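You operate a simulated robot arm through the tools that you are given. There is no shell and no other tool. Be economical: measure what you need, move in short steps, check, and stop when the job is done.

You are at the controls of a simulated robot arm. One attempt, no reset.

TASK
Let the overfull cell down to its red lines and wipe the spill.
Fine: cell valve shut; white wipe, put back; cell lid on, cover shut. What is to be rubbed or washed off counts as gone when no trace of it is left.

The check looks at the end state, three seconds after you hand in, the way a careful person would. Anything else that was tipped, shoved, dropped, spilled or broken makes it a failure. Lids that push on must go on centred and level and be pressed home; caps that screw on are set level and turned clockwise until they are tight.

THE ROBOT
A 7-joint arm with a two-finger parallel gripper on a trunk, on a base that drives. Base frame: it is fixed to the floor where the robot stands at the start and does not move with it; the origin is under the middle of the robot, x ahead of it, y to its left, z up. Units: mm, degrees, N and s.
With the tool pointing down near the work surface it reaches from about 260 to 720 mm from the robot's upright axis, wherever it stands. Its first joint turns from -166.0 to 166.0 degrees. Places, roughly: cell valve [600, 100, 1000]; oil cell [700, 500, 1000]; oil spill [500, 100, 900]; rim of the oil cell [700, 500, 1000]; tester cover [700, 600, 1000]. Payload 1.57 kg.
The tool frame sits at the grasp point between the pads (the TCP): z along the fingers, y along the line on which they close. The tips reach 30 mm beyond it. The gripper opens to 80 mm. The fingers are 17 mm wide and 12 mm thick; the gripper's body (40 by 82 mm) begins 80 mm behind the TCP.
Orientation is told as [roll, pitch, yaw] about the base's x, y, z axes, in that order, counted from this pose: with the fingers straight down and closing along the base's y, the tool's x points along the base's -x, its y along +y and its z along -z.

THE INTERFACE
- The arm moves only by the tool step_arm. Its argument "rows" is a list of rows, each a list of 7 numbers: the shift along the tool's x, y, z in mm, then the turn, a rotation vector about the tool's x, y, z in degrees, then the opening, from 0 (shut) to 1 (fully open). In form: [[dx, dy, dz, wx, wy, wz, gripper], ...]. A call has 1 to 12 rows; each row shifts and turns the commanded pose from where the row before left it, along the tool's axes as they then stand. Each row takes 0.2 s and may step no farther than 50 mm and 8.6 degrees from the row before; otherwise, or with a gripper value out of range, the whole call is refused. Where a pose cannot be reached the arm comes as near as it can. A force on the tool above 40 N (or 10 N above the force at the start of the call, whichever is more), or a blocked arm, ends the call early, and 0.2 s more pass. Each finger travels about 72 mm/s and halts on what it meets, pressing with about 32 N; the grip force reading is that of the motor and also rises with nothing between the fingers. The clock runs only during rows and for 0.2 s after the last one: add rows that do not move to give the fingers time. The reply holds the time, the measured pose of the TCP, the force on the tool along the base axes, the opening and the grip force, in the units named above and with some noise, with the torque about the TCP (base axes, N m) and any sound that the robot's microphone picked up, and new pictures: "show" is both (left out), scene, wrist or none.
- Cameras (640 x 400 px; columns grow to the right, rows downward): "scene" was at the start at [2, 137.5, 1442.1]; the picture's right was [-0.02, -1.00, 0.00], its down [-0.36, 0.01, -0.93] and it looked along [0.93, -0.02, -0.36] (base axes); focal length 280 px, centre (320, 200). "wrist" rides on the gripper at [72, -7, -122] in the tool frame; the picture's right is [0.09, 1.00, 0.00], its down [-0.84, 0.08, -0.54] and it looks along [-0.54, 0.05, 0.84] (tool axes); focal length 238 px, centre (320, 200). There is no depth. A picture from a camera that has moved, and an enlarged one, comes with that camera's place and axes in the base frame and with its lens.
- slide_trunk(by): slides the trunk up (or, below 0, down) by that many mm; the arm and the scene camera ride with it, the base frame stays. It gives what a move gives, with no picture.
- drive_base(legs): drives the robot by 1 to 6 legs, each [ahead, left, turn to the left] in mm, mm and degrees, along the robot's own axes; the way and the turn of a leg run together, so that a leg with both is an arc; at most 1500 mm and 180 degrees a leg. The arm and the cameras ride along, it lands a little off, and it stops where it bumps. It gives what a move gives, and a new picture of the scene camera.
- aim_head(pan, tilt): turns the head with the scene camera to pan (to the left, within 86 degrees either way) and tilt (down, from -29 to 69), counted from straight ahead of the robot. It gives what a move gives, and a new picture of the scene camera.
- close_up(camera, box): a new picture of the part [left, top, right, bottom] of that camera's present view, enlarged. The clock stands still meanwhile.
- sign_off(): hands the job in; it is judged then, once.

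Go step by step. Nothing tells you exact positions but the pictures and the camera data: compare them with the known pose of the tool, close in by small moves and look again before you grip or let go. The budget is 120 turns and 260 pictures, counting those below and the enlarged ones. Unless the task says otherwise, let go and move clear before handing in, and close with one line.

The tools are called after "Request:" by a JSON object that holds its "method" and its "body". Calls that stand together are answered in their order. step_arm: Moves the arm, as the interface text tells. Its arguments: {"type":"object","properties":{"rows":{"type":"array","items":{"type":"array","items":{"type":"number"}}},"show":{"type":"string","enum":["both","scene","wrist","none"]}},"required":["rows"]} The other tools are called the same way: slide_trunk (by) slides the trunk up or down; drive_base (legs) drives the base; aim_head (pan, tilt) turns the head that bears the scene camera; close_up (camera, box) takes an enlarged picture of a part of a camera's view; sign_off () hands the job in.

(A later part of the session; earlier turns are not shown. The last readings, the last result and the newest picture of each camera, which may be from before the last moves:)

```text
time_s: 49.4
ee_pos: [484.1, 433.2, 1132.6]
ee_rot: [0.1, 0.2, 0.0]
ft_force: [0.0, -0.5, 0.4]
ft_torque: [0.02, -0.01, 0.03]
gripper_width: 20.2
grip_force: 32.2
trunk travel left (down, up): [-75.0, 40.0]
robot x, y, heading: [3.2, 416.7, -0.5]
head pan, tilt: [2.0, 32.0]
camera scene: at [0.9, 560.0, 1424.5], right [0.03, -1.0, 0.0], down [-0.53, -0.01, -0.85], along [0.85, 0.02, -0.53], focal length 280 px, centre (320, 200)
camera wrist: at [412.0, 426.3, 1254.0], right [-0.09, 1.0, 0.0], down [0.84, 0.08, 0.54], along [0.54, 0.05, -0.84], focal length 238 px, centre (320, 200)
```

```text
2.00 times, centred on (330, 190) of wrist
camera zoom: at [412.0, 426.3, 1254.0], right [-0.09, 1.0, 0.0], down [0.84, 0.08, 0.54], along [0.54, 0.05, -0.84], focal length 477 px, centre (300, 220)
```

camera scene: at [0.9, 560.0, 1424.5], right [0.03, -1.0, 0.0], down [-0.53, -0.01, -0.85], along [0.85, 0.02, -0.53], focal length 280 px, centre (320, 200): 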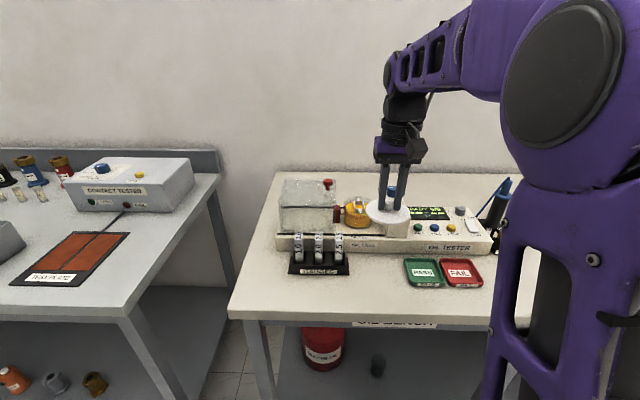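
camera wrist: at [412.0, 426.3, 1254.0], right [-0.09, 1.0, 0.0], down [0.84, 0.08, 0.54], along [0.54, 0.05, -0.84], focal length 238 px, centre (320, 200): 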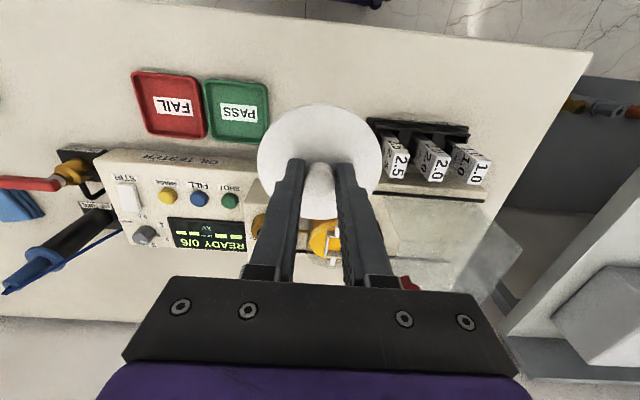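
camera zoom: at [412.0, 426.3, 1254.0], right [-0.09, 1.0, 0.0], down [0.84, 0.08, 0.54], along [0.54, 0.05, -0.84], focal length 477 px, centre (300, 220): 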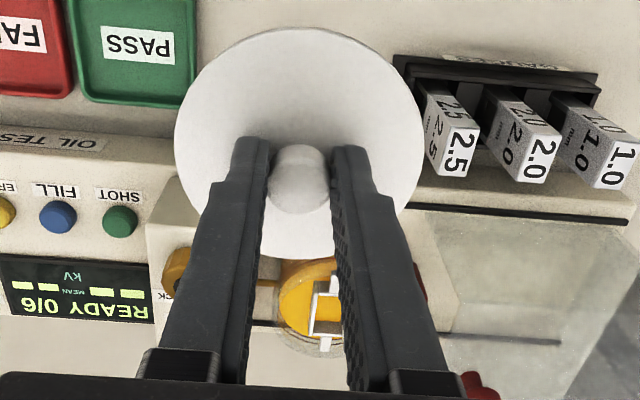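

Lid held level. Cell centre triangulates to ≈ (651, 469), rim z ≈ 1006. Moving over the cell, high first.

Request:
{"method": "step_arm", "body": {"rows": [[-41, 9.5, 0, 0, 0, 0, 0], [-41, 9.5, 0, 0, 0, 0, 0], [-41, 9.5, 0, 0, 0, 0, 0], [-41, 9.5, 0, 0, 0, 0, 0], [0, 0, 20, 0, 0, 0, 0], [0, 0, 20, 0, 0, 0, 0], [0, 0, 0, 0, 0, 0, 0]]}}

Request:
{"method": "close_up", "body": {"camera": "scene", "box": [320, 175, 400, 235]}}

Request:
{"method": "close_up", "body": {"camera": "wrist", "box": [220, 70, 440, 270]}}

```text
time_s: 51.0
ee_pos: [649.4, 471.7, 1086.6]
ee_rot: [-0.1, 0.1, 0.0]
ft_force: [0.3, -0.4, 0.9]
ft_torque: [0.02, -0.02, 0.02]
gripper_width: 20.1
grip_force: 32.2
trunk travel left (down, up): [-75.0, 40.0]
robot x, y, heading: [-0.3, 417.1, -0.5]
head pan, tilt: [2.0, 32.0]
camera scene: at [1.1, 560.0, 1424.5], right [0.03, -1.0, 0.0], down [-0.53, -0.01, -0.85], along [0.85, 0.02, -0.53], focal length 280 px, centre (320, 200)
camera wrist: at [577.6, 464.2, 1209.2], right [-0.09, 1.0, 0.0], down [0.84, 0.08, 0.54], along [0.54, 0.05, -0.84], focal length 238 px, centre (320, 200)
```

scene: 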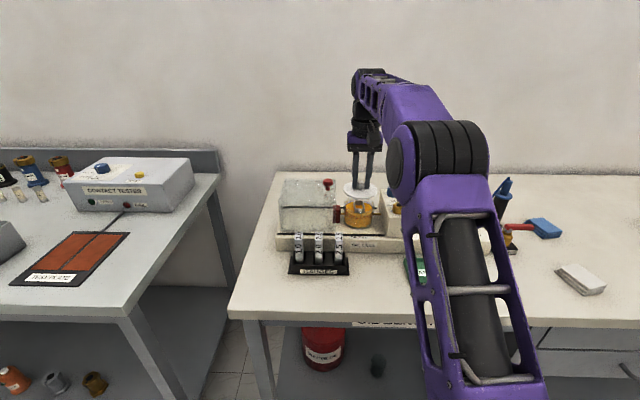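
wrist: 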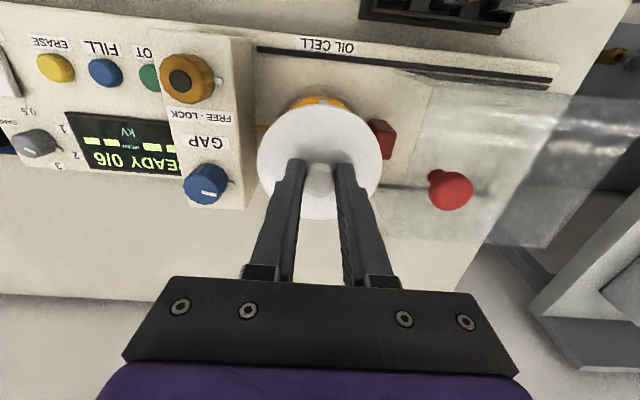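

```text
6.67 times, centred on (360, 205) of scene
camera zoom: at [1.1, 560.0, 1424.5], right [0.03, -1.0, 0.0], down [-0.53, -0.01, -0.85], along [0.85, 0.02, -0.53], focal length 1868 px, centre (53, 167)
```

zoom: 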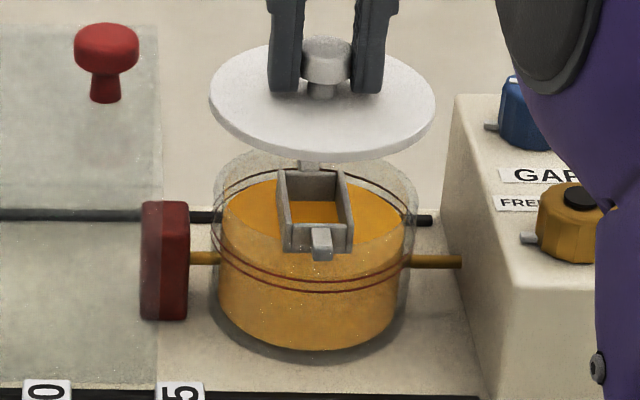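

```text
2.00 times, centred on (330, 170) of wrist
camera zoom: at [577.6, 464.2, 1209.2], right [-0.09, 1.0, 0.0], down [0.84, 0.08, 0.54], along [0.54, 0.05, -0.84], focal length 477 px, centre (300, 260)
```

zoom: 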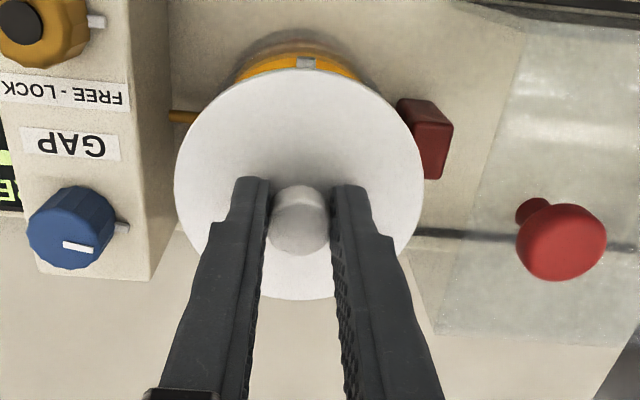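

Nearly centred: sideways alignment is within a millimetre. Lowering to just above the rim to check fore-aft alignment.

Request:
{"method": "step_arm", "body": {"rows": [[0, 0, 15, 0, 0, 0, 0], [0, 0, 10, 0, 0, 0, 0], [0, 0, 0, 0, 0, 0, 0]], "show": "none"}}

Request:
{"method": "close_up", "body": {"camera": "scene", "box": [335, 185, 385, 222]}}

Request:
{"method": "close_up", "body": {"camera": "wrist", "box": [240, 70, 400, 190]}}

```text
time_s: 51.8
ee_pos: [650.5, 469.7, 1062.0]
ee_rot: [0.1, 0.1, 0.0]
ft_force: [-0.3, -0.9, -1.0]
ft_torque: [-0.02, -0.01, -0.02]
gripper_width: 20.1
grip_force: 32.0
trunk travel left (down, up): [-75.0, 40.0]
robot x, y, heading: [1.3, 418.5, -0.5]
head pan, tilt: [2.0, 32.0]
```

```text
10.81 times, centred on (360, 204) of scene
camera zoom: at [1.1, 560.0, 1424.5], right [0.03, -1.0, 0.0], down [-0.53, -0.01, -0.85], along [0.85, 0.02, -0.53], focal length 3029 px, centre (-112, 162)
```

zoom: 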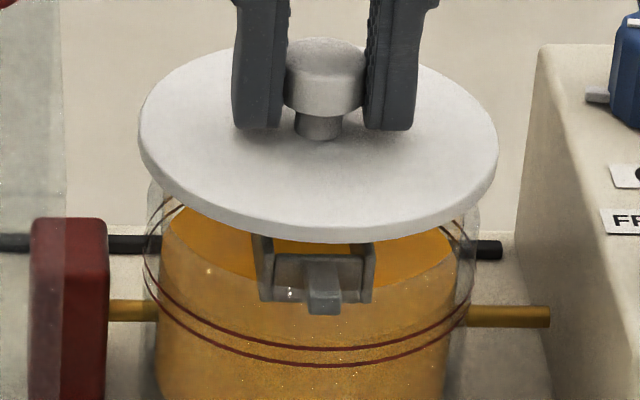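

```text
3.33 times, centred on (320, 130) of wrist
camera zoom: at [578.4, 463.5, 1184.0], right [-0.09, 1.0, 0.0], down [0.84, 0.08, 0.54], along [0.54, 0.05, -0.84], focal length 794 px, centre (320, 433)
```

zoom: 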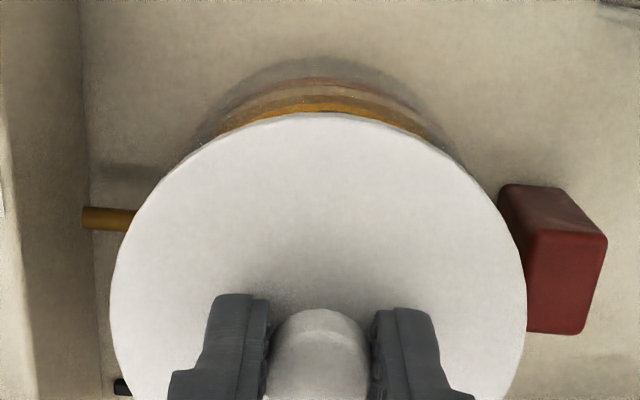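

Lid seems ~3 mm too far forward relative to the cell by the wrist view. Correcting and rechecking.

Request:
{"method": "step_arm", "body": {"rows": [[3, -0.5, 0, 0, 0, 0, 0], [0, 0, 6, 0, 0, 0, 0], [0, 0, 0, 0, 0, 0, 0]], "show": "none"}}

Request:
{"method": "close_up", "body": {"camera": "scene", "box": [335, 185, 385, 222]}}

Request:
{"method": "close_up", "body": {"camera": "wrist", "box": [260, 60, 380, 150]}}

```text
time_s: 52.6
ee_pos: [647.3, 468.6, 1056.3]
ee_rot: [0.0, 0.2, 0.1]
ft_force: [-0.5, -1.0, 0.0]
ft_torque: [-0.02, -0.03, 0.03]
gripper_width: 20.1
grip_force: 32.1
trunk travel left (down, up): [-75.0, 40.0]
robot x, y, heading: [1.0, 418.1, -0.3]
head pan, tilt: [2.0, 32.0]
```

```text
10.81 times, centred on (360, 204) of scene
camera zoom: at [1.0, 560.0, 1424.5], right [0.03, -1.0, 0.0], down [-0.53, -0.01, -0.85], along [0.85, 0.02, -0.53], focal length 3029 px, centre (-112, 162)
```

zoom: 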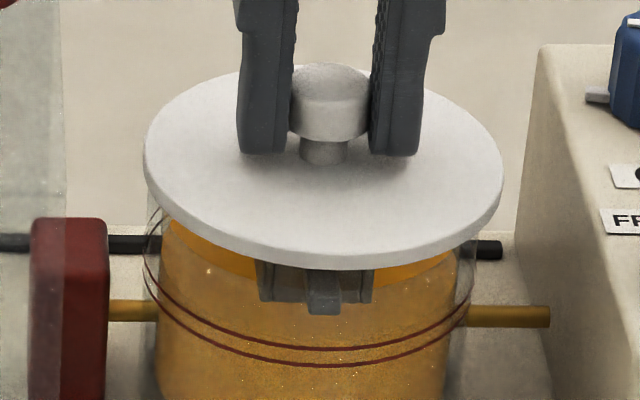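

```text
4.44 times, centred on (320, 105) of wrist
camera zoom: at [574.9, 462.1, 1178.7], right [-0.09, 1.0, 0.0], down [0.84, 0.08, 0.54], along [0.54, 0.05, -0.84], focal length 1059 px, centre (320, 622)
```

zoom: 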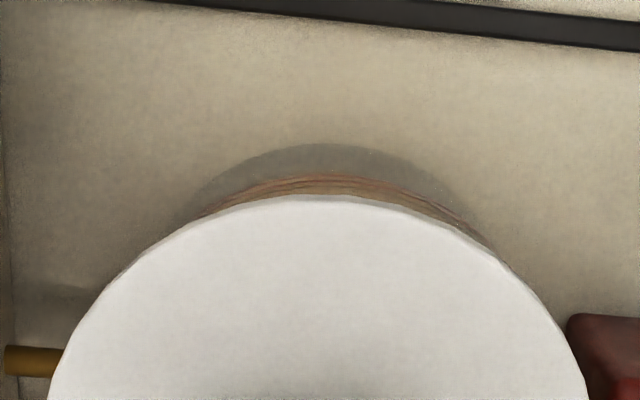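

Fore-aft now centred; shift 0.8 mm to +y and lower onto the rim gently.

Request:
{"method": "step_arm", "body": {"rows": [[0, 0.8, 3, 0, 0, 0, 0], [0, 0, 3, 0, 0, 0, 0], [0, 0, 0, 0, 0, 0, 0]], "show": "none"}}

Request:
{"method": "close_up", "body": {"camera": "scene", "box": [335, 190, 385, 227]}}

Request:
{"method": "close_up", "body": {"camera": "wrist", "box": [260, 60, 380, 150]}}

```text
time_s: 53.4
ee_pos: [647.6, 470.7, 1049.5]
ee_rot: [0.0, 0.3, 0.0]
ft_force: [1.0, 0.5, 0.0]
ft_torque: [0.0, -0.01, 0.02]
gripper_width: 20.1
grip_force: 31.9
trunk travel left (down, up): [-75.0, 40.0]
robot x, y, heading: [-0.1, 415.6, -0.5]
head pan, tilt: [2.0, 32.0]
```

```text
10.81 times, centred on (360, 208) of scene
camera zoom: at [1.0, 560.0, 1424.5], right [0.03, -1.0, 0.0], down [-0.53, -0.01, -0.85], along [0.85, 0.02, -0.53], focal length 3029 px, centre (-112, 108)
```

zoom: 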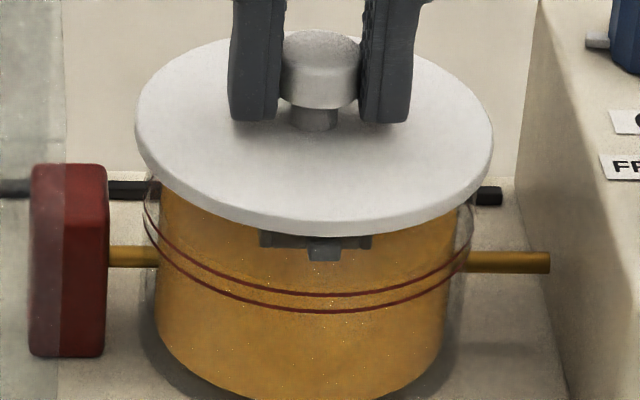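

```text
4.44 times, centred on (320, 105) of wrist
camera zoom: at [576.3, 463.8, 1171.8], right [-0.09, 1.0, 0.0], down [0.84, 0.08, 0.54], along [0.54, 0.05, -0.84], focal length 1059 px, centre (320, 622)
```

zoom: 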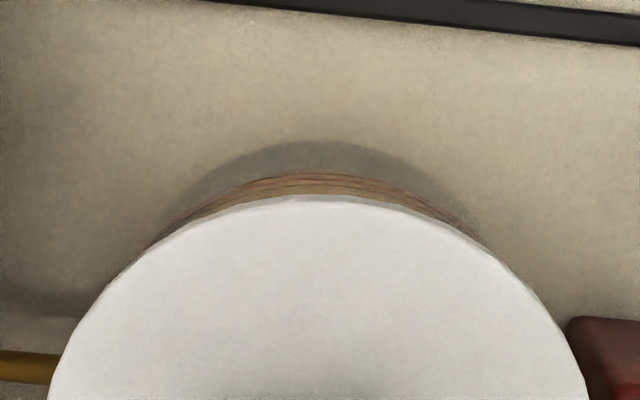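

Request:
{"method": "step_arm", "body": {"rows": [[1, -0.2, 2, 0, 0, 0, 0], [0, 0, 2, 0, 0, 0, 0], [0, 0, 0, 0, 0, 0, 0]], "show": "none"}}

Request:
{"method": "close_up", "body": {"camera": "scene", "box": [335, 190, 385, 227]}}

Request:
{"method": "close_up", "body": {"camera": "wrist", "box": [260, 60, 380, 150]}}

```text
time_s: 54.2
ee_pos: [647.9, 469.6, 1046.4]
ee_rot: [0.0, 0.2, 0.1]
ft_force: [-0.7, -0.5, -1.8]
ft_torque: [0.0, -0.07, 0.01]
gripper_width: 20.2
grip_force: 31.7
trunk travel left (down, up): [-75.0, 40.0]
robot x, y, heading: [5.5, 418.4, -0.6]
head pan, tilt: [2.0, 32.0]
```

```text
10.81 times, centred on (360, 208) of scene
camera zoom: at [1.0, 560.0, 1424.5], right [0.03, -1.0, 0.0], down [-0.53, -0.01, -0.85], along [0.85, 0.02, -0.53], focal length 3029 px, centre (-112, 108)
```

zoom: 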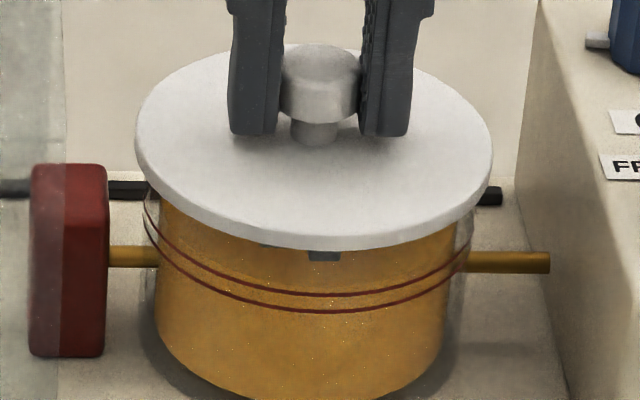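

```text
4.44 times, centred on (320, 105) of wrist
camera zoom: at [575.3, 463.7, 1168.2], right [-0.09, 1.0, 0.0], down [0.84, 0.08, 0.54], along [0.54, 0.05, -0.84], focal length 1059 px, centre (320, 622)
```

zoom: 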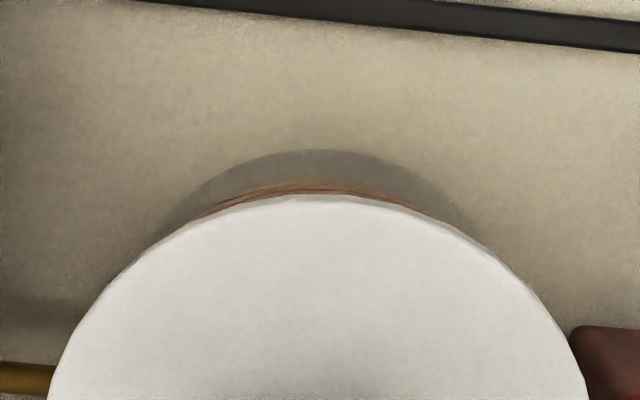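

Request:
{"method": "step_arm", "body": {"rows": [[0, 0, 1, 0, 0, 0, 0], [0, 0, 1, 0, 0, 0, 0], [0, 0, 1, 0, 0, 0, 0], [0, 0, 0, 0, 0, 0, 0]], "show": "none"}}

Request:
{"method": "close_up", "body": {"camera": "scene", "box": [335, 190, 385, 227]}}

```text
time_s: 55.2
ee_pos: [647.6, 469.2, 1044.8]
ee_rot: [-0.1, 0.0, 0.1]
ft_force: [2.4, 1.8, 13.9]
ft_torque: [0.06, 0.35, -0.01]
gripper_width: 20.0
grip_force: 32.2
trunk travel left (down, up): [-75.0, 40.0]
robot x, y, heading: [1.6, 415.7, -0.5]
head pan, tilt: [2.0, 32.0]
```

```text
10.81 times, centred on (360, 208) of scene
camera zoom: at [0.2, 560.1, 1424.7], right [0.03, -1.0, 0.0], down [-0.53, -0.01, -0.85], along [0.85, 0.02, -0.53], focal length 3029 px, centre (-112, 108)
```

zoom: 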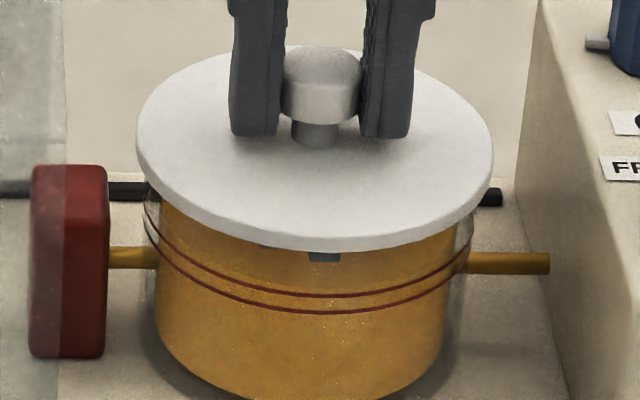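

Contact at z ≈ 1045. Pressing it home a bit more.

Request:
{"method": "step_arm", "body": {"rows": [[0, 0, 1, 0, 0, 0, 0], [0, 0, 1, 0, 0, 0, 0], [0, 0, 0, 0, 0, 0, 0]], "show": "none"}}

Request:
{"method": "close_up", "body": {"camera": "scene", "box": [335, 190, 385, 227]}}

Request:
{"method": "close_up", "body": {"camera": "wrist", "box": [260, 60, 380, 150]}}

```text
time_s: 56.0
ee_pos: [647.6, 469.2, 1044.9]
ee_rot: [0.0, -0.1, -0.1]
ft_force: [5.0, -0.9, 24.2]
ft_torque: [0.0, -0.25, -0.02]
gripper_width: 20.4
grip_force: 32.1
trunk travel left (down, up): [-75.0, 40.0]
robot x, y, heading: [-0.9, 416.2, -0.4]
head pan, tilt: [2.0, 32.0]
```

```text
10.81 times, centred on (360, 208) of scene
camera zoom: at [-0.5, 559.8, 1424.6], right [0.03, -1.0, 0.0], down [-0.53, -0.01, -0.85], along [0.85, 0.02, -0.53], focal length 3029 px, centre (-112, 108)
```

zoom: 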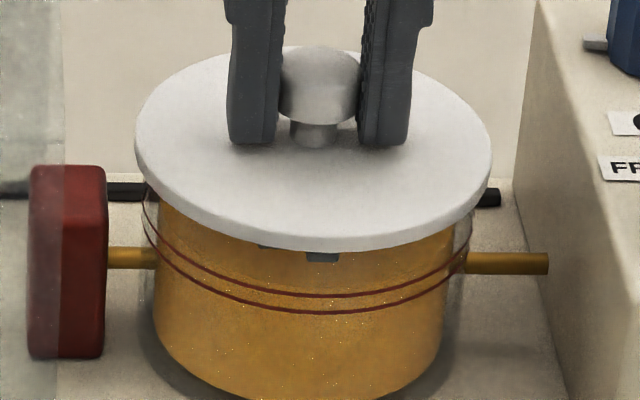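

```text
4.44 times, centred on (320, 105) of wrist
camera zoom: at [574.8, 463.5, 1165.8], right [-0.09, 1.0, 0.0], down [0.84, 0.08, 0.54], along [0.54, 0.05, -0.84], focal length 1059 px, centre (320, 622)
```

zoom: 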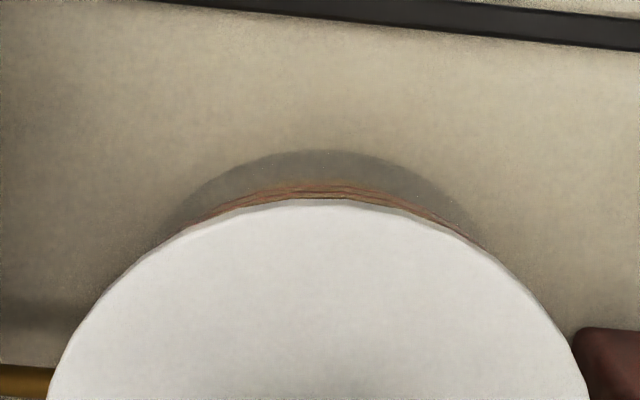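

Seated flat. Releasing the knob and checking.

Request:
{"method": "step_arm", "body": {"rows": [[0, 0, -2, 0, 0, 0, 0], [0, 0, 0, 0, 0, 0, 0.3], [0, 0, 0, 0, 0, 0, 0.6], [0, 0, 0, 0, 0, 0, 0.6], [0, 0, -20, 0, 0, 0, 0.6], [0, 0, -40, 0, 0, 0, 0.6], [0, 0, 0, 0, 0, 0, 0]], "show": "wrist"}}

Request:
{"method": "close_up", "body": {"camera": "scene", "box": [335, 190, 385, 227]}}

Request:
{"method": "close_up", "body": {"camera": "wrist", "box": [240, 90, 400, 210]}}

```text
time_s: 57.6
ee_pos: [649.5, 469.4, 1104.1]
ee_rot: [0.0, 0.2, 0.0]
ft_force: [-1.3, -0.1, -0.3]
ft_torque: [0.02, 0.01, -0.02]
gripper_width: 0.0
grip_force: 4.4
trunk travel left (down, up): [-75.0, 40.0]
robot x, y, heading: [2.9, 415.3, -0.5]
head pan, tilt: [2.0, 32.0]
camera wrist: at [578.1, 462.8, 1225.9], right [-0.09, 1.0, 0.0], down [0.84, 0.08, 0.54], along [0.54, 0.05, -0.84], focal length 238 px, centre (320, 200)
```

wrist: 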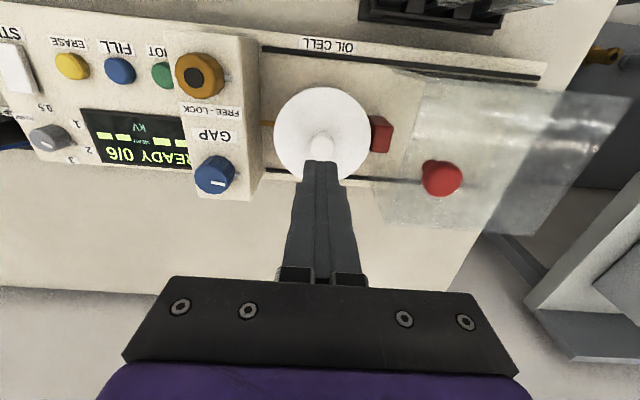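

```text
10.81 times, centred on (360, 208) of scene
camera zoom: at [0.9, 560.0, 1424.5], right [0.03, -1.0, 0.0], down [-0.53, -0.01, -0.85], along [0.85, 0.02, -0.53], focal length 3029 px, centre (-112, 108)
```

zoom: 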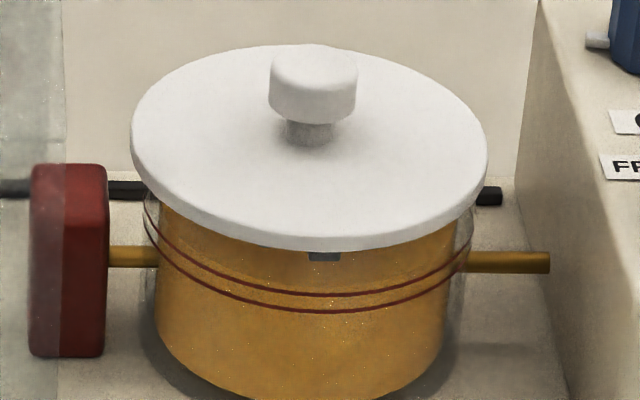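

```text
3.33 times, centred on (320, 150) of wrist
camera zoom: at [578.1, 462.8, 1225.9], right [-0.09, 1.0, 0.0], down [0.84, 0.08, 0.54], along [0.54, 0.05, -0.84], focal length 794 px, centre (320, 367)
```

zoom: 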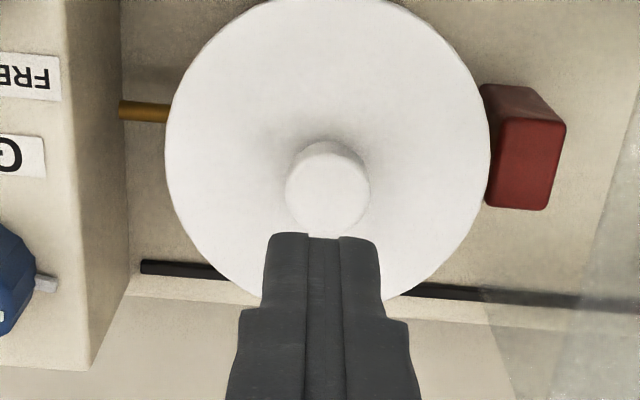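

The lid shifted ~1 mm to +y on release. I'll regrip at the centred pose, press, and open while in contact.

Request:
{"method": "step_arm", "body": {"rows": [[0, 0, 0, 0, 0, 0, 0.6], [0, 0, 0, 0, 0, 0, 0.6], [1, 0, 30, 0, 0, 0, 0.6], [0, 0, 26, 0, 0, 0, 0.6], [0, 0, 0, 0, 0, 0, 0.3], [0, 0, 0, 0, 0, 0, 0], [0, 0, 0, 0, 0, 0, 0], [0, 0, 0, 0, 0, 0, 0]], "show": "none"}}

Request:
{"method": "close_up", "body": {"camera": "scene", "box": [335, 190, 385, 227]}}

Request:
{"method": "close_up", "body": {"camera": "wrist", "box": [260, 60, 380, 150]}}

```text
time_s: 59.4
ee_pos: [648.2, 468.3, 1046.5]
ee_rot: [0.0, 0.2, 0.0]
ft_force: [0.3, 0.4, 0.0]
ft_torque: [0.05, 0.0, 0.03]
gripper_width: 20.2
grip_force: 32.1
trunk travel left (down, up): [-75.0, 40.0]
robot x, y, heading: [-1.5, 418.0, -0.7]
head pan, tilt: [2.0, 32.0]
```

```text
10.81 times, centred on (360, 208) of scene
camera zoom: at [1.0, 560.0, 1424.5], right [0.03, -1.0, 0.0], down [-0.53, -0.01, -0.85], along [0.85, 0.02, -0.53], focal length 3029 px, centre (-112, 108)
```

zoom: 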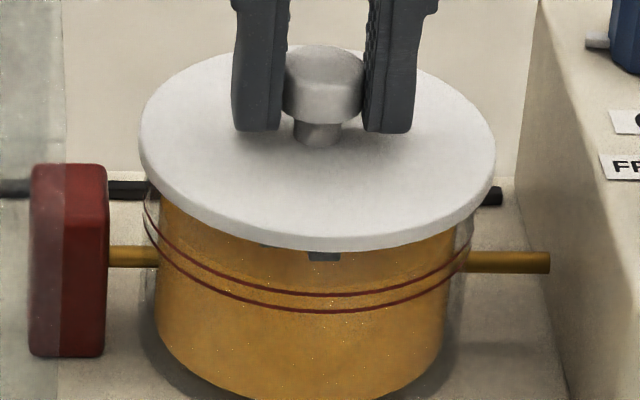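

```text
4.44 times, centred on (320, 105) of wrist
camera zoom: at [575.6, 462.8, 1169.1], right [-0.09, 1.0, 0.0], down [0.84, 0.08, 0.54], along [0.54, 0.05, -0.84], focal length 1059 px, centre (320, 622)
```

zoom: 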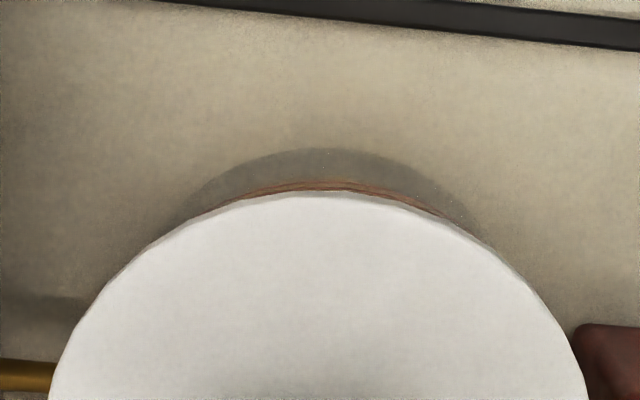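

Request:
{"method": "step_arm", "body": {"rows": [[0, 0.9, 0, 0, 0, 0, 0], [0, 0, 1, 0, 0, 0, 0], [0, 0, 1, 0, 0, 0, 0], [0, 0, 1, 0, 0, 0, 0], [0, 0, 0, 0, 0, 0, 0]], "show": "none"}}

Request:
{"method": "close_up", "body": {"camera": "scene", "box": [335, 190, 385, 227]}}

```text
time_s: 60.6
ee_pos: [646.0, 471.6, 1046.5]
ee_rot: [0.0, 0.0, -0.1]
ft_force: [4.2, -1.8, 14.7]
ft_torque: [-0.1, 0.33, 0.07]
gripper_width: 20.4
grip_force: 32.2
trunk travel left (down, up): [-75.0, 40.0]
robot x, y, heading: [2.3, 414.4, -0.6]
head pan, tilt: [2.0, 32.0]
```

```text
10.81 times, centred on (360, 208) of scene
camera zoom: at [0.3, 559.7, 1424.7], right [0.03, -1.0, 0.0], down [-0.53, -0.01, -0.85], along [0.85, 0.02, -0.53], focal length 3029 px, centre (-112, 108)
```

zoom: 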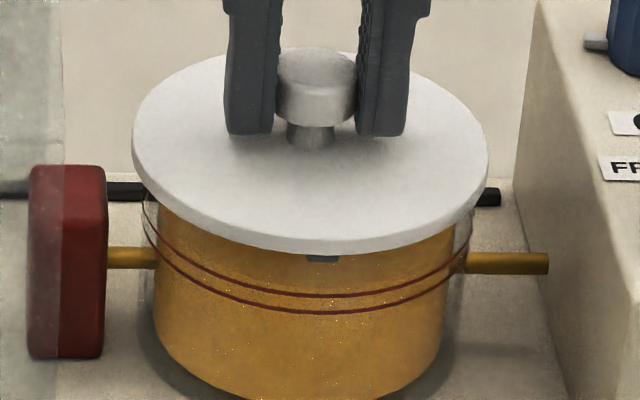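

Request:
{"method": "step_arm", "body": {"rows": [[0, -0.4, -1, 0, 0, 0, 0], [0, 0, 0, 0, 0, 0, 0.15], [0, 0, 0, 0, 0, 0, 0.35], [0, 0, 0, 0, 0, 0, 0.6], [0, 0, 0, 0, 0, 0, 0.6], [0, 0, -20, 0, 0, 0, 0.6], [0, 0, -25, 0, 0, 0, 0.3], [0, 0, 0, 0, 0, 0, 0], [0, 0, 0, 0, 0, 0, 0]], "show": "none"}}

Request:
{"method": "close_up", "body": {"camera": "scene", "box": [335, 190, 385, 227]}}

Request:
{"method": "close_up", "body": {"camera": "wrist", "box": [240, 70, 400, 190]}}

```text
time_s: 62.6
ee_pos: [646.5, 470.2, 1092.2]
ee_rot: [-0.1, 0.2, 0.1]
ft_force: [0.2, 0.4, -0.4]
ft_torque: [0.02, 0.0, 0.03]
gripper_width: 0.0
grip_force: 21.4
trunk travel left (down, up): [-75.0, 40.0]
robot x, y, heading: [-0.0, 421.3, -0.5]
head pan, tilt: [2.0, 32.0]
```

```text
10.81 times, centred on (360, 208) of scene
camera zoom: at [1.0, 560.0, 1424.5], right [0.03, -1.0, 0.0], down [-0.53, -0.01, -0.85], along [0.85, 0.02, -0.53], focal length 3029 px, centre (-112, 108)
```

zoom: 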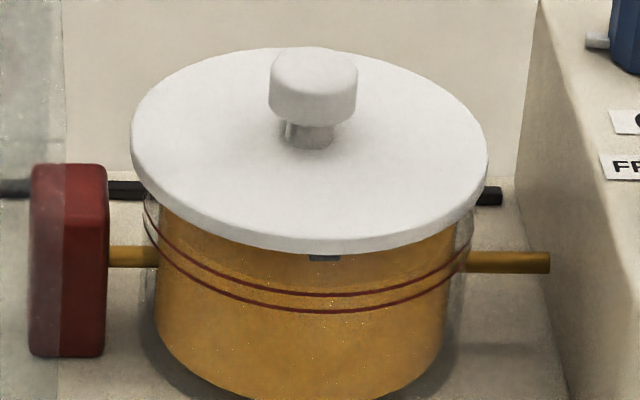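

```text
3.33 times, centred on (320, 130) of wrist
camera zoom: at [574.3, 464.4, 1214.2], right [-0.09, 1.0, 0.0], down [0.84, 0.08, 0.54], along [0.54, 0.05, -0.84], focal length 794 px, centre (320, 433)
```

zoom: 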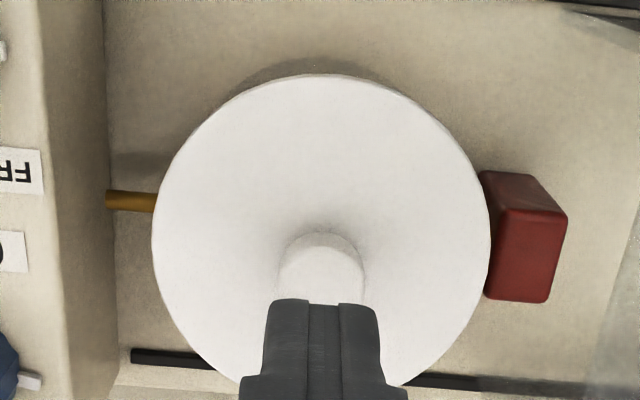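

Request:
{"method": "close_up", "body": {"camera": "scene", "box": [343, 198, 359, 210]}}

Request:
{"method": "close_up", "body": {"camera": "scene", "box": [364, 198, 380, 210]}}

```text
16.00 times, centred on (351, 204) of scene
camera zoom: at [1.0, 560.0, 1424.5], right [0.03, -1.0, 0.0], down [-0.53, -0.01, -0.85], along [0.85, 0.02, -0.53], focal length 4483 px, centre (-176, 136)
```

zoom: 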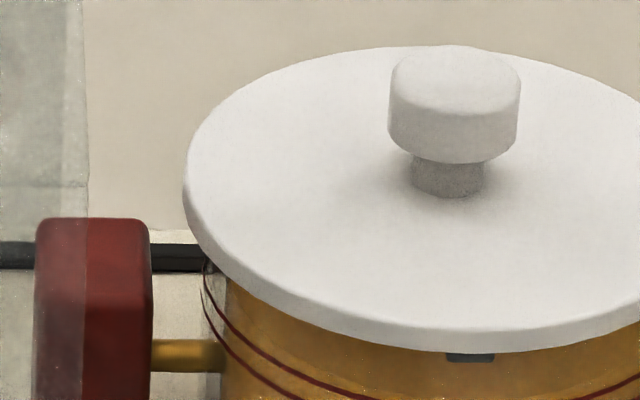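

```text
16.00 times, centred on (372, 204) of scene
camera zoom: at [1.0, 560.0, 1424.5], right [0.03, -1.0, 0.0], down [-0.53, -0.01, -0.85], along [0.85, 0.02, -0.53], focal length 4483 px, centre (-512, 136)
```

zoom: 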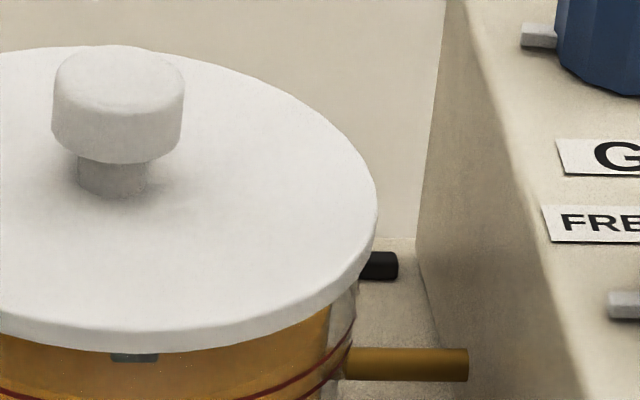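

Lid sits level and within about 1 mm of centre. I'll press it home on top of the knob with closed fingers.

Request:
{"method": "step_arm", "body": {"rows": [[-2, 0.3, 15, 0, 0, 0, 0], [0, 0, 9, 0, 0, 0, 0], [0, 0, 2, 0, 0, 0, 0], [0, 0, 2, 0, 0, 0, 0], [0, 0, 0, 0, 0, 0, 0]], "show": "wrist"}}

Request:
{"method": "close_up", "body": {"camera": "scene", "box": [335, 185, 385, 222]}}

```text
time_s: 63.8
ee_pos: [648.2, 471.6, 1063.9]
ee_rot: [-0.1, 0.2, 0.0]
ft_force: [-0.4, -0.2, 0.4]
ft_torque: [0.03, 0.03, 0.0]
gripper_width: 0.0
grip_force: 21.3
trunk travel left (down, up): [-75.0, 40.0]
robot x, y, heading: [2.0, 414.6, -0.4]
head pan, tilt: [2.0, 32.0]
camera wrist: at [576.3, 465.0, 1186.4], right [-0.09, 1.0, 0.0], down [0.84, 0.08, 0.54], along [0.54, 0.05, -0.84], focal length 238 px, centre (320, 200)
```

wrist: 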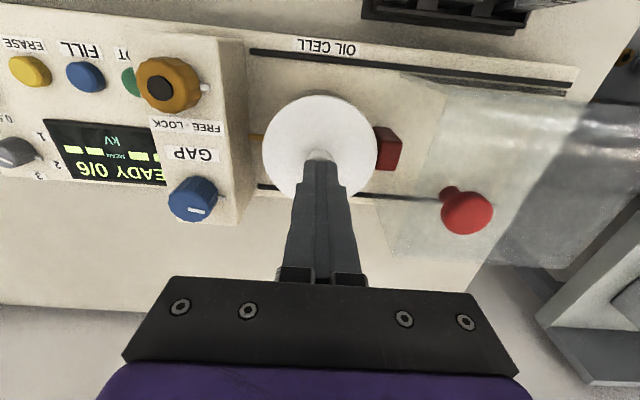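

```text
10.81 times, centred on (360, 204) of scene
camera zoom: at [1.0, 560.0, 1424.5], right [0.03, -1.0, 0.0], down [-0.53, -0.01, -0.85], along [0.85, 0.02, -0.53], focal length 3029 px, centre (-112, 162)
```

zoom: 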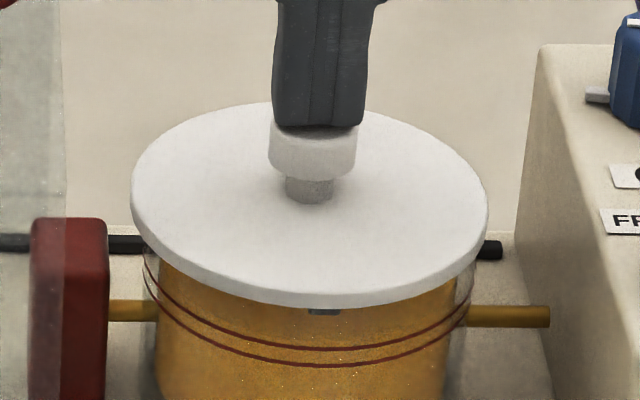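

Request:
{"method": "step_arm", "body": {"rows": [[0, 0, 1.5, 0, 0, 0, 0], [0, 0, 1.5, 0, 0, 0, 0], [0, 0, 1.5, 0, 0, 0, 0], [0, 0, 0, 0, 0, 0, 0]], "show": "none"}}

Request:
{"method": "close_up", "body": {"camera": "scene", "box": [335, 185, 385, 222]}}

```text
time_s: 64.8
ee_pos: [647.4, 470.6, 1063.2]
ee_rot: [0.0, -0.2, 0.0]
ft_force: [6.2, -0.8, 21.4]
ft_torque: [-0.04, -0.15, -0.03]
gripper_width: 0.2
grip_force: 21.5
trunk travel left (down, up): [-75.0, 40.0]
robot x, y, heading: [-1.4, 419.7, -0.4]
head pan, tilt: [2.0, 32.0]
```

```text
10.81 times, centred on (360, 204) of scene
camera zoom: at [-0.1, 559.8, 1424.8], right [0.03, -1.0, 0.0], down [-0.53, -0.01, -0.85], along [0.85, 0.02, -0.53], focal length 3029 px, centre (-112, 162)
```

zoom: 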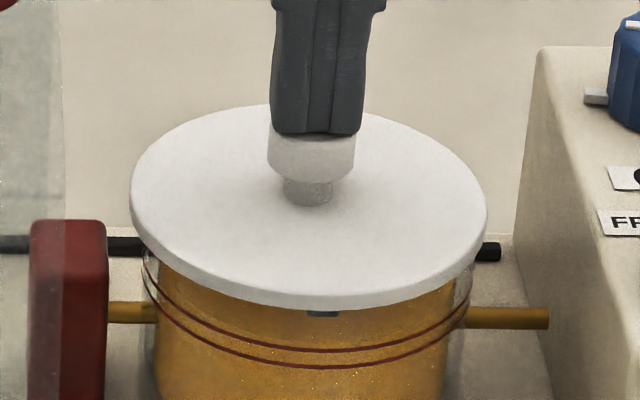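

Request:
{"method": "step_arm", "body": {"rows": [[0, 0, 1.2, 0, 0, 0, 0], [0, 0, 0, 0, 0, 0, 0], [0, 0, -4, 0, 0, 0, 0], [0, 0, -20, 0, 0, 0, 0], [0, 0, -30, 0, 0, 0, 0], [0, 0, -30, 0, 0, 0, 0.5], [0, 0, 0, 0, 0, 0, 0.5]], "show": "both"}}

Request:
{"method": "close_up", "body": {"camera": "scene", "box": [335, 185, 385, 222]}}

Request:
{"method": "close_up", "body": {"camera": "scene", "box": [270, 165, 410, 255]}}

Request:
{"method": "close_up", "body": {"camera": "wrist", "box": [240, 40, 620, 260]}}

```text
time_s: 66.4
ee_pos: [649.0, 472.3, 1140.3]
ee_rot: [0.0, 0.3, 0.0]
ft_force: [0.2, -0.8, -0.3]
ft_torque: [0.0, -0.02, 0.01]
gripper_width: 39.9
grip_force: 0.1
trunk travel left (down, up): [-75.0, 40.0]
robot x, y, heading: [1.3, 415.5, -0.6]
head pan, tilt: [2.0, 32.0]
camera scene: at [1.0, 560.0, 1424.5], right [0.03, -1.0, 0.0], down [-0.53, -0.01, -0.85], along [0.85, 0.02, -0.53], focal length 280 px, centre (320, 200)
camera wrist: at [576.9, 466.2, 1263.3], right [-0.09, 1.0, 0.0], down [0.84, 0.08, 0.54], along [0.54, 0.05, -0.84], focal length 238 px, centre (320, 200)
```

scene: 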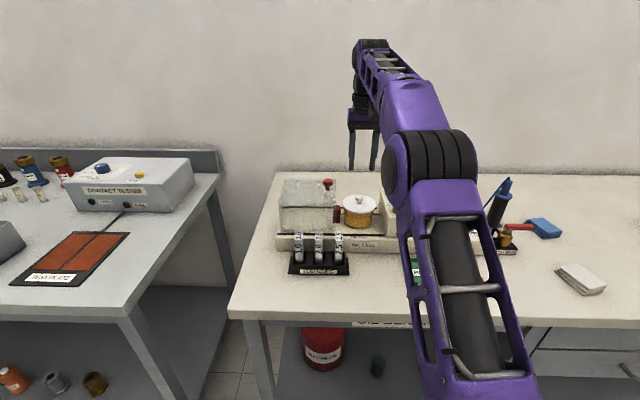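
wrist: 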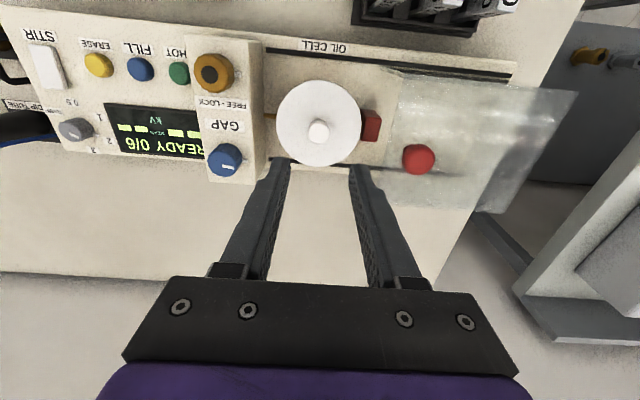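

```text
10.81 times, centred on (360, 204) of scene
camera zoom: at [1.0, 560.0, 1424.5], right [0.03, -1.0, 0.0], down [-0.53, -0.01, -0.85], along [0.85, 0.02, -0.53], focal length 3029 px, centre (-112, 162)
```

zoom: 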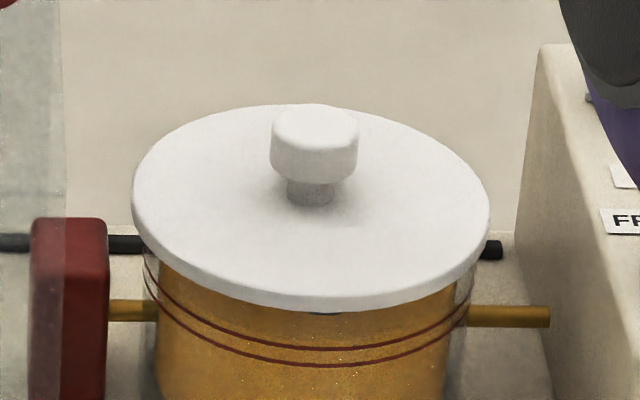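

```text
4.44 times, centred on (340, 210) of scene
camera zoom: at [1.0, 560.0, 1424.5], right [0.03, -1.0, 0.0], down [-0.53, -0.01, -0.85], along [0.85, 0.02, -0.53], focal length 1245 px, centre (231, 156)
```

zoom: 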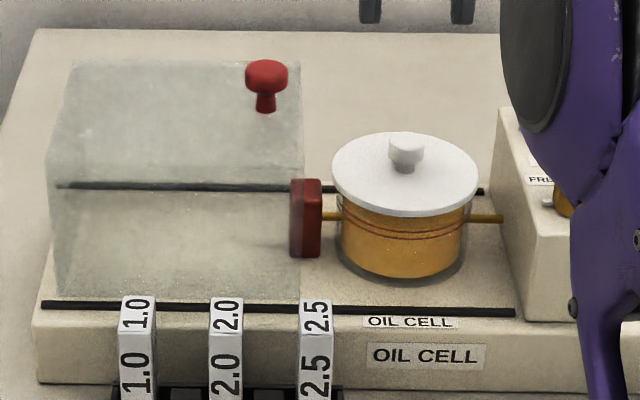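

```text
1.68 times, centred on (430, 150) of wrist
camera zoom: at [576.9, 466.2, 1263.3], right [-0.09, 1.0, 0.0], down [0.84, 0.08, 0.54], along [0.54, 0.05, -0.84], focal length 401 px, centre (135, 284)
```

zoom: 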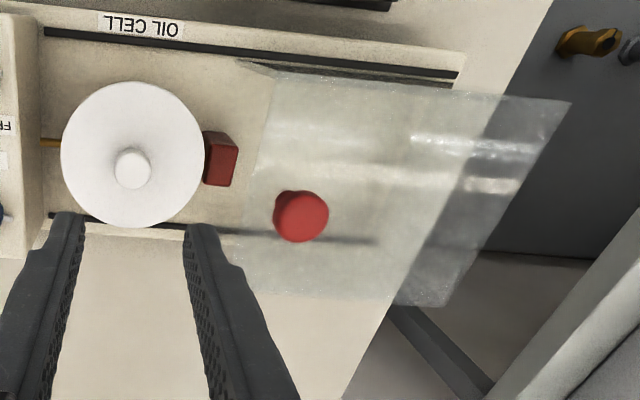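

Lid is well seated. Cover knob triangulates to ≈ (649, 556, ~1072); cover slides toward −y. Moving above it.

Request:
{"method": "step_arm", "body": {"rows": [[0, 42, 0, 0, 0, 0, 0.7], [0, 42, 0, 0, 0, 0, 0.7], [0, 0, 20, 0, 0, 0, 0.7], [0, 0, 0, 0, 0, 0, 0.7]], "show": "wrist"}}

Request:
{"method": "close_up", "body": {"camera": "scene", "box": [290, 155, 370, 215]}}

Request:
{"method": "close_up", "body": {"camera": "wrist", "box": [220, 80, 420, 230]}}

```text
time_s: 67.4
ee_pos: [649.0, 556.2, 1118.2]
ee_rot: [0.1, 0.2, 0.0]
ft_force: [0.0, -0.4, -0.3]
ft_torque: [0.02, 0.03, 0.01]
gripper_width: 56.2
grip_force: 0.0
trunk travel left (down, up): [-75.0, 40.0]
robot x, y, heading: [-0.2, 415.0, -0.7]
head pan, tilt: [2.0, 32.0]
camera wrist: at [577.1, 549.5, 1241.7], right [-0.09, 1.0, 0.0], down [0.84, 0.08, 0.54], along [0.54, 0.05, -0.84], focal length 238 px, centre (320, 200)
```

wrist: 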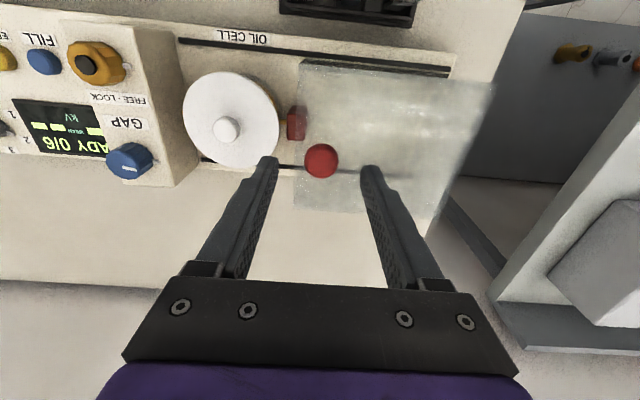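

```text
6.67 times, centred on (330, 185) of scene
camera zoom: at [0.9, 560.0, 1424.5], right [0.03, -1.0, 0.0], down [-0.53, -0.01, -0.85], along [0.85, 0.02, -0.53], focal length 1868 px, centre (253, 300)
```

zoom: 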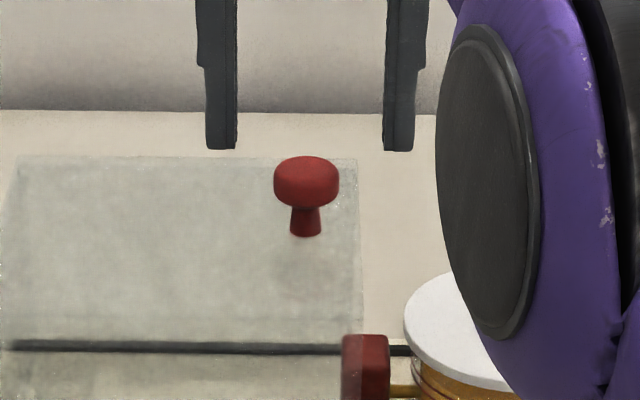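

```text
2.67 times, centred on (320, 155) of wrist
camera zoom: at [577.1, 549.5, 1241.7], right [-0.09, 1.0, 0.0], down [0.84, 0.08, 0.54], along [0.54, 0.05, -0.84], focal length 636 px, centre (320, 320)
```

zoom: 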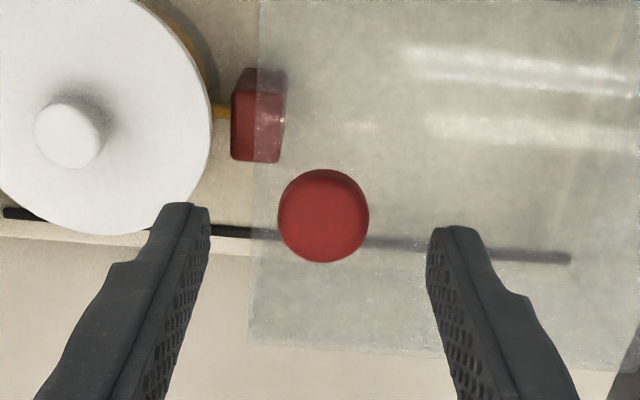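

Request:
{"method": "step_arm", "body": {"rows": [[1.5, 0, 15, 0, 0, 0, 0.7], [0, 0, 15, 0, 0, 0, 0.7], [0, 0, 0, 0, 0, 0, 0.4], [0, 0, 0, 0, 0, 0, 0.2], [0, 0, 0, 0, 0, 0, 0.1], [0, 0, 0, 0, 0, 0, 0.1]], "show": "wrist"}}

Request:
{"method": "close_up", "body": {"camera": "scene", "box": [290, 155, 370, 215]}}

```text
time_s: 68.8
ee_pos: [647.4, 555.7, 1091.1]
ee_rot: [-0.1, 0.2, -0.1]
ft_force: [-0.2, 0.0, -1.5]
ft_torque: [0.01, -0.34, -0.02]
gripper_width: 25.1
grip_force: 36.8
trunk travel left (down, up): [-75.0, 40.0]
robot x, y, heading: [0.4, 416.2, -0.5]
head pan, tilt: [2.0, 32.0]
camera wrist: at [575.8, 549.0, 1214.0], right [-0.09, 1.0, 0.0], down [0.84, 0.08, 0.54], along [0.54, 0.05, -0.84], focal length 238 px, centre (320, 200)
```

wrist: 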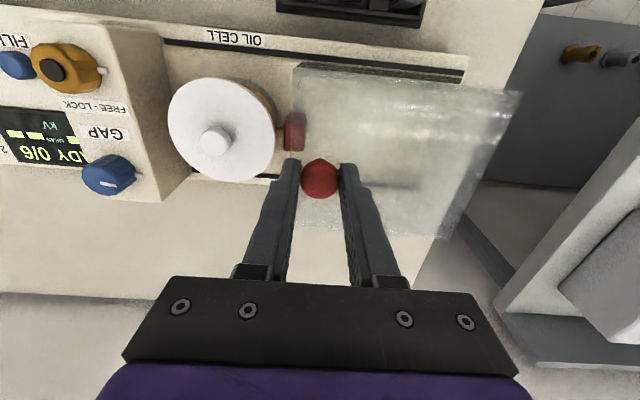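

```text
6.67 times, centred on (330, 185) of scene
camera zoom: at [1.0, 560.0, 1424.5], right [0.03, -1.0, 0.0], down [-0.53, -0.01, -0.85], along [0.85, 0.02, -0.53], focal length 1868 px, centre (253, 300)
```

zoom: 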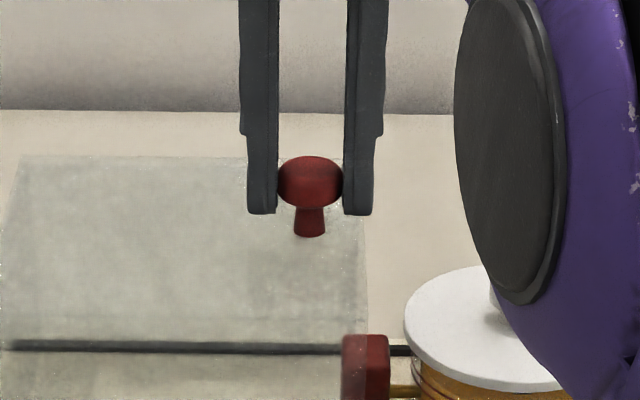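

Knob gripped. Sliding the cover toward −y slowly.

Request:
{"method": "step_arm", "body": {"rows": [[0, -5, 0, 0, 0, 0, 0.1], [0, -10, 0, 0, 0, 0, 0.1], [0, -10, 0, 0, 0, 0, 0.1], [0, 0, 0, 0, 0, 0, 0.1]]}}

Request:
{"method": "close_up", "body": {"camera": "scene", "box": [270, 165, 410, 255]}}

```text
time_s: 69.8
ee_pos: [647.3, 527.6, 1091.1]
ee_rot: [0.0, 0.1, 0.0]
ft_force: [14.8, -0.3, 5.8]
ft_torque: [-0.02, -0.14, 0.03]
gripper_width: 25.1
grip_force: 36.6
trunk travel left (down, up): [-75.0, 40.0]
robot x, y, heading: [1.5, 417.9, -0.6]
head pan, tilt: [2.0, 32.0]
camera scene: at [2.1, 559.9, 1424.6], right [0.03, -1.0, 0.0], down [-0.53, -0.01, -0.85], along [0.85, 0.02, -0.53], focal length 280 px, centre (320, 200)
camera wrist: at [575.3, 522.8, 1213.7], right [-0.09, 1.0, 0.0], down [0.84, 0.08, 0.54], along [0.54, 0.05, -0.84], focal length 238 px, centre (320, 200)
```

scene: 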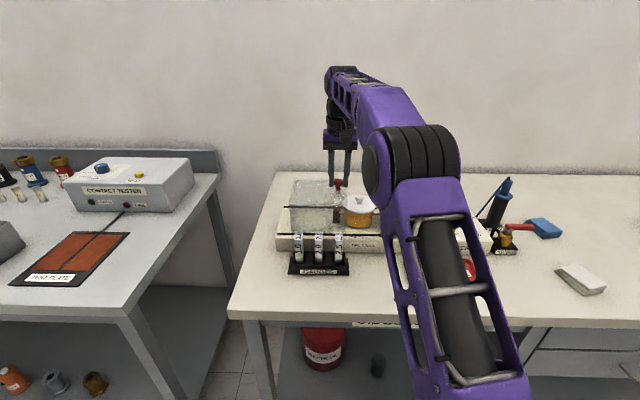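
wrist: 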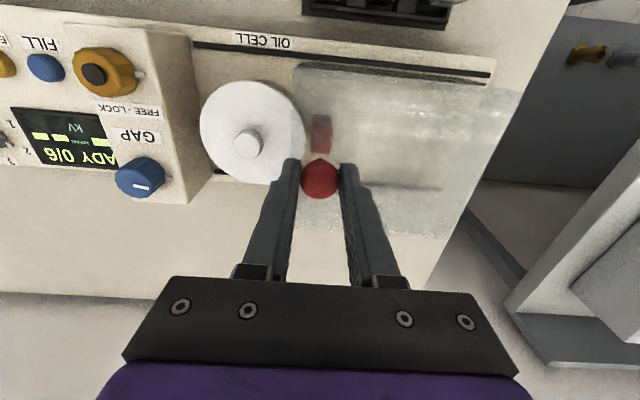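

```text
4.44 times, centred on (340, 210) of scene
camera zoom: at [2.1, 559.9, 1424.6], right [0.03, -1.0, 0.0], down [-0.53, -0.01, -0.85], along [0.85, 0.02, -0.53], focal length 1245 px, centre (231, 156)
```

zoom: 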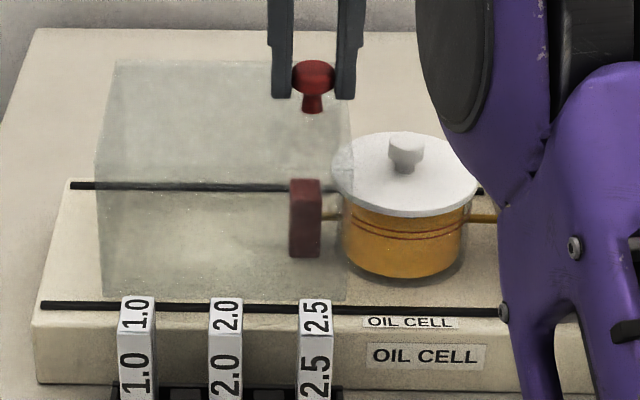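

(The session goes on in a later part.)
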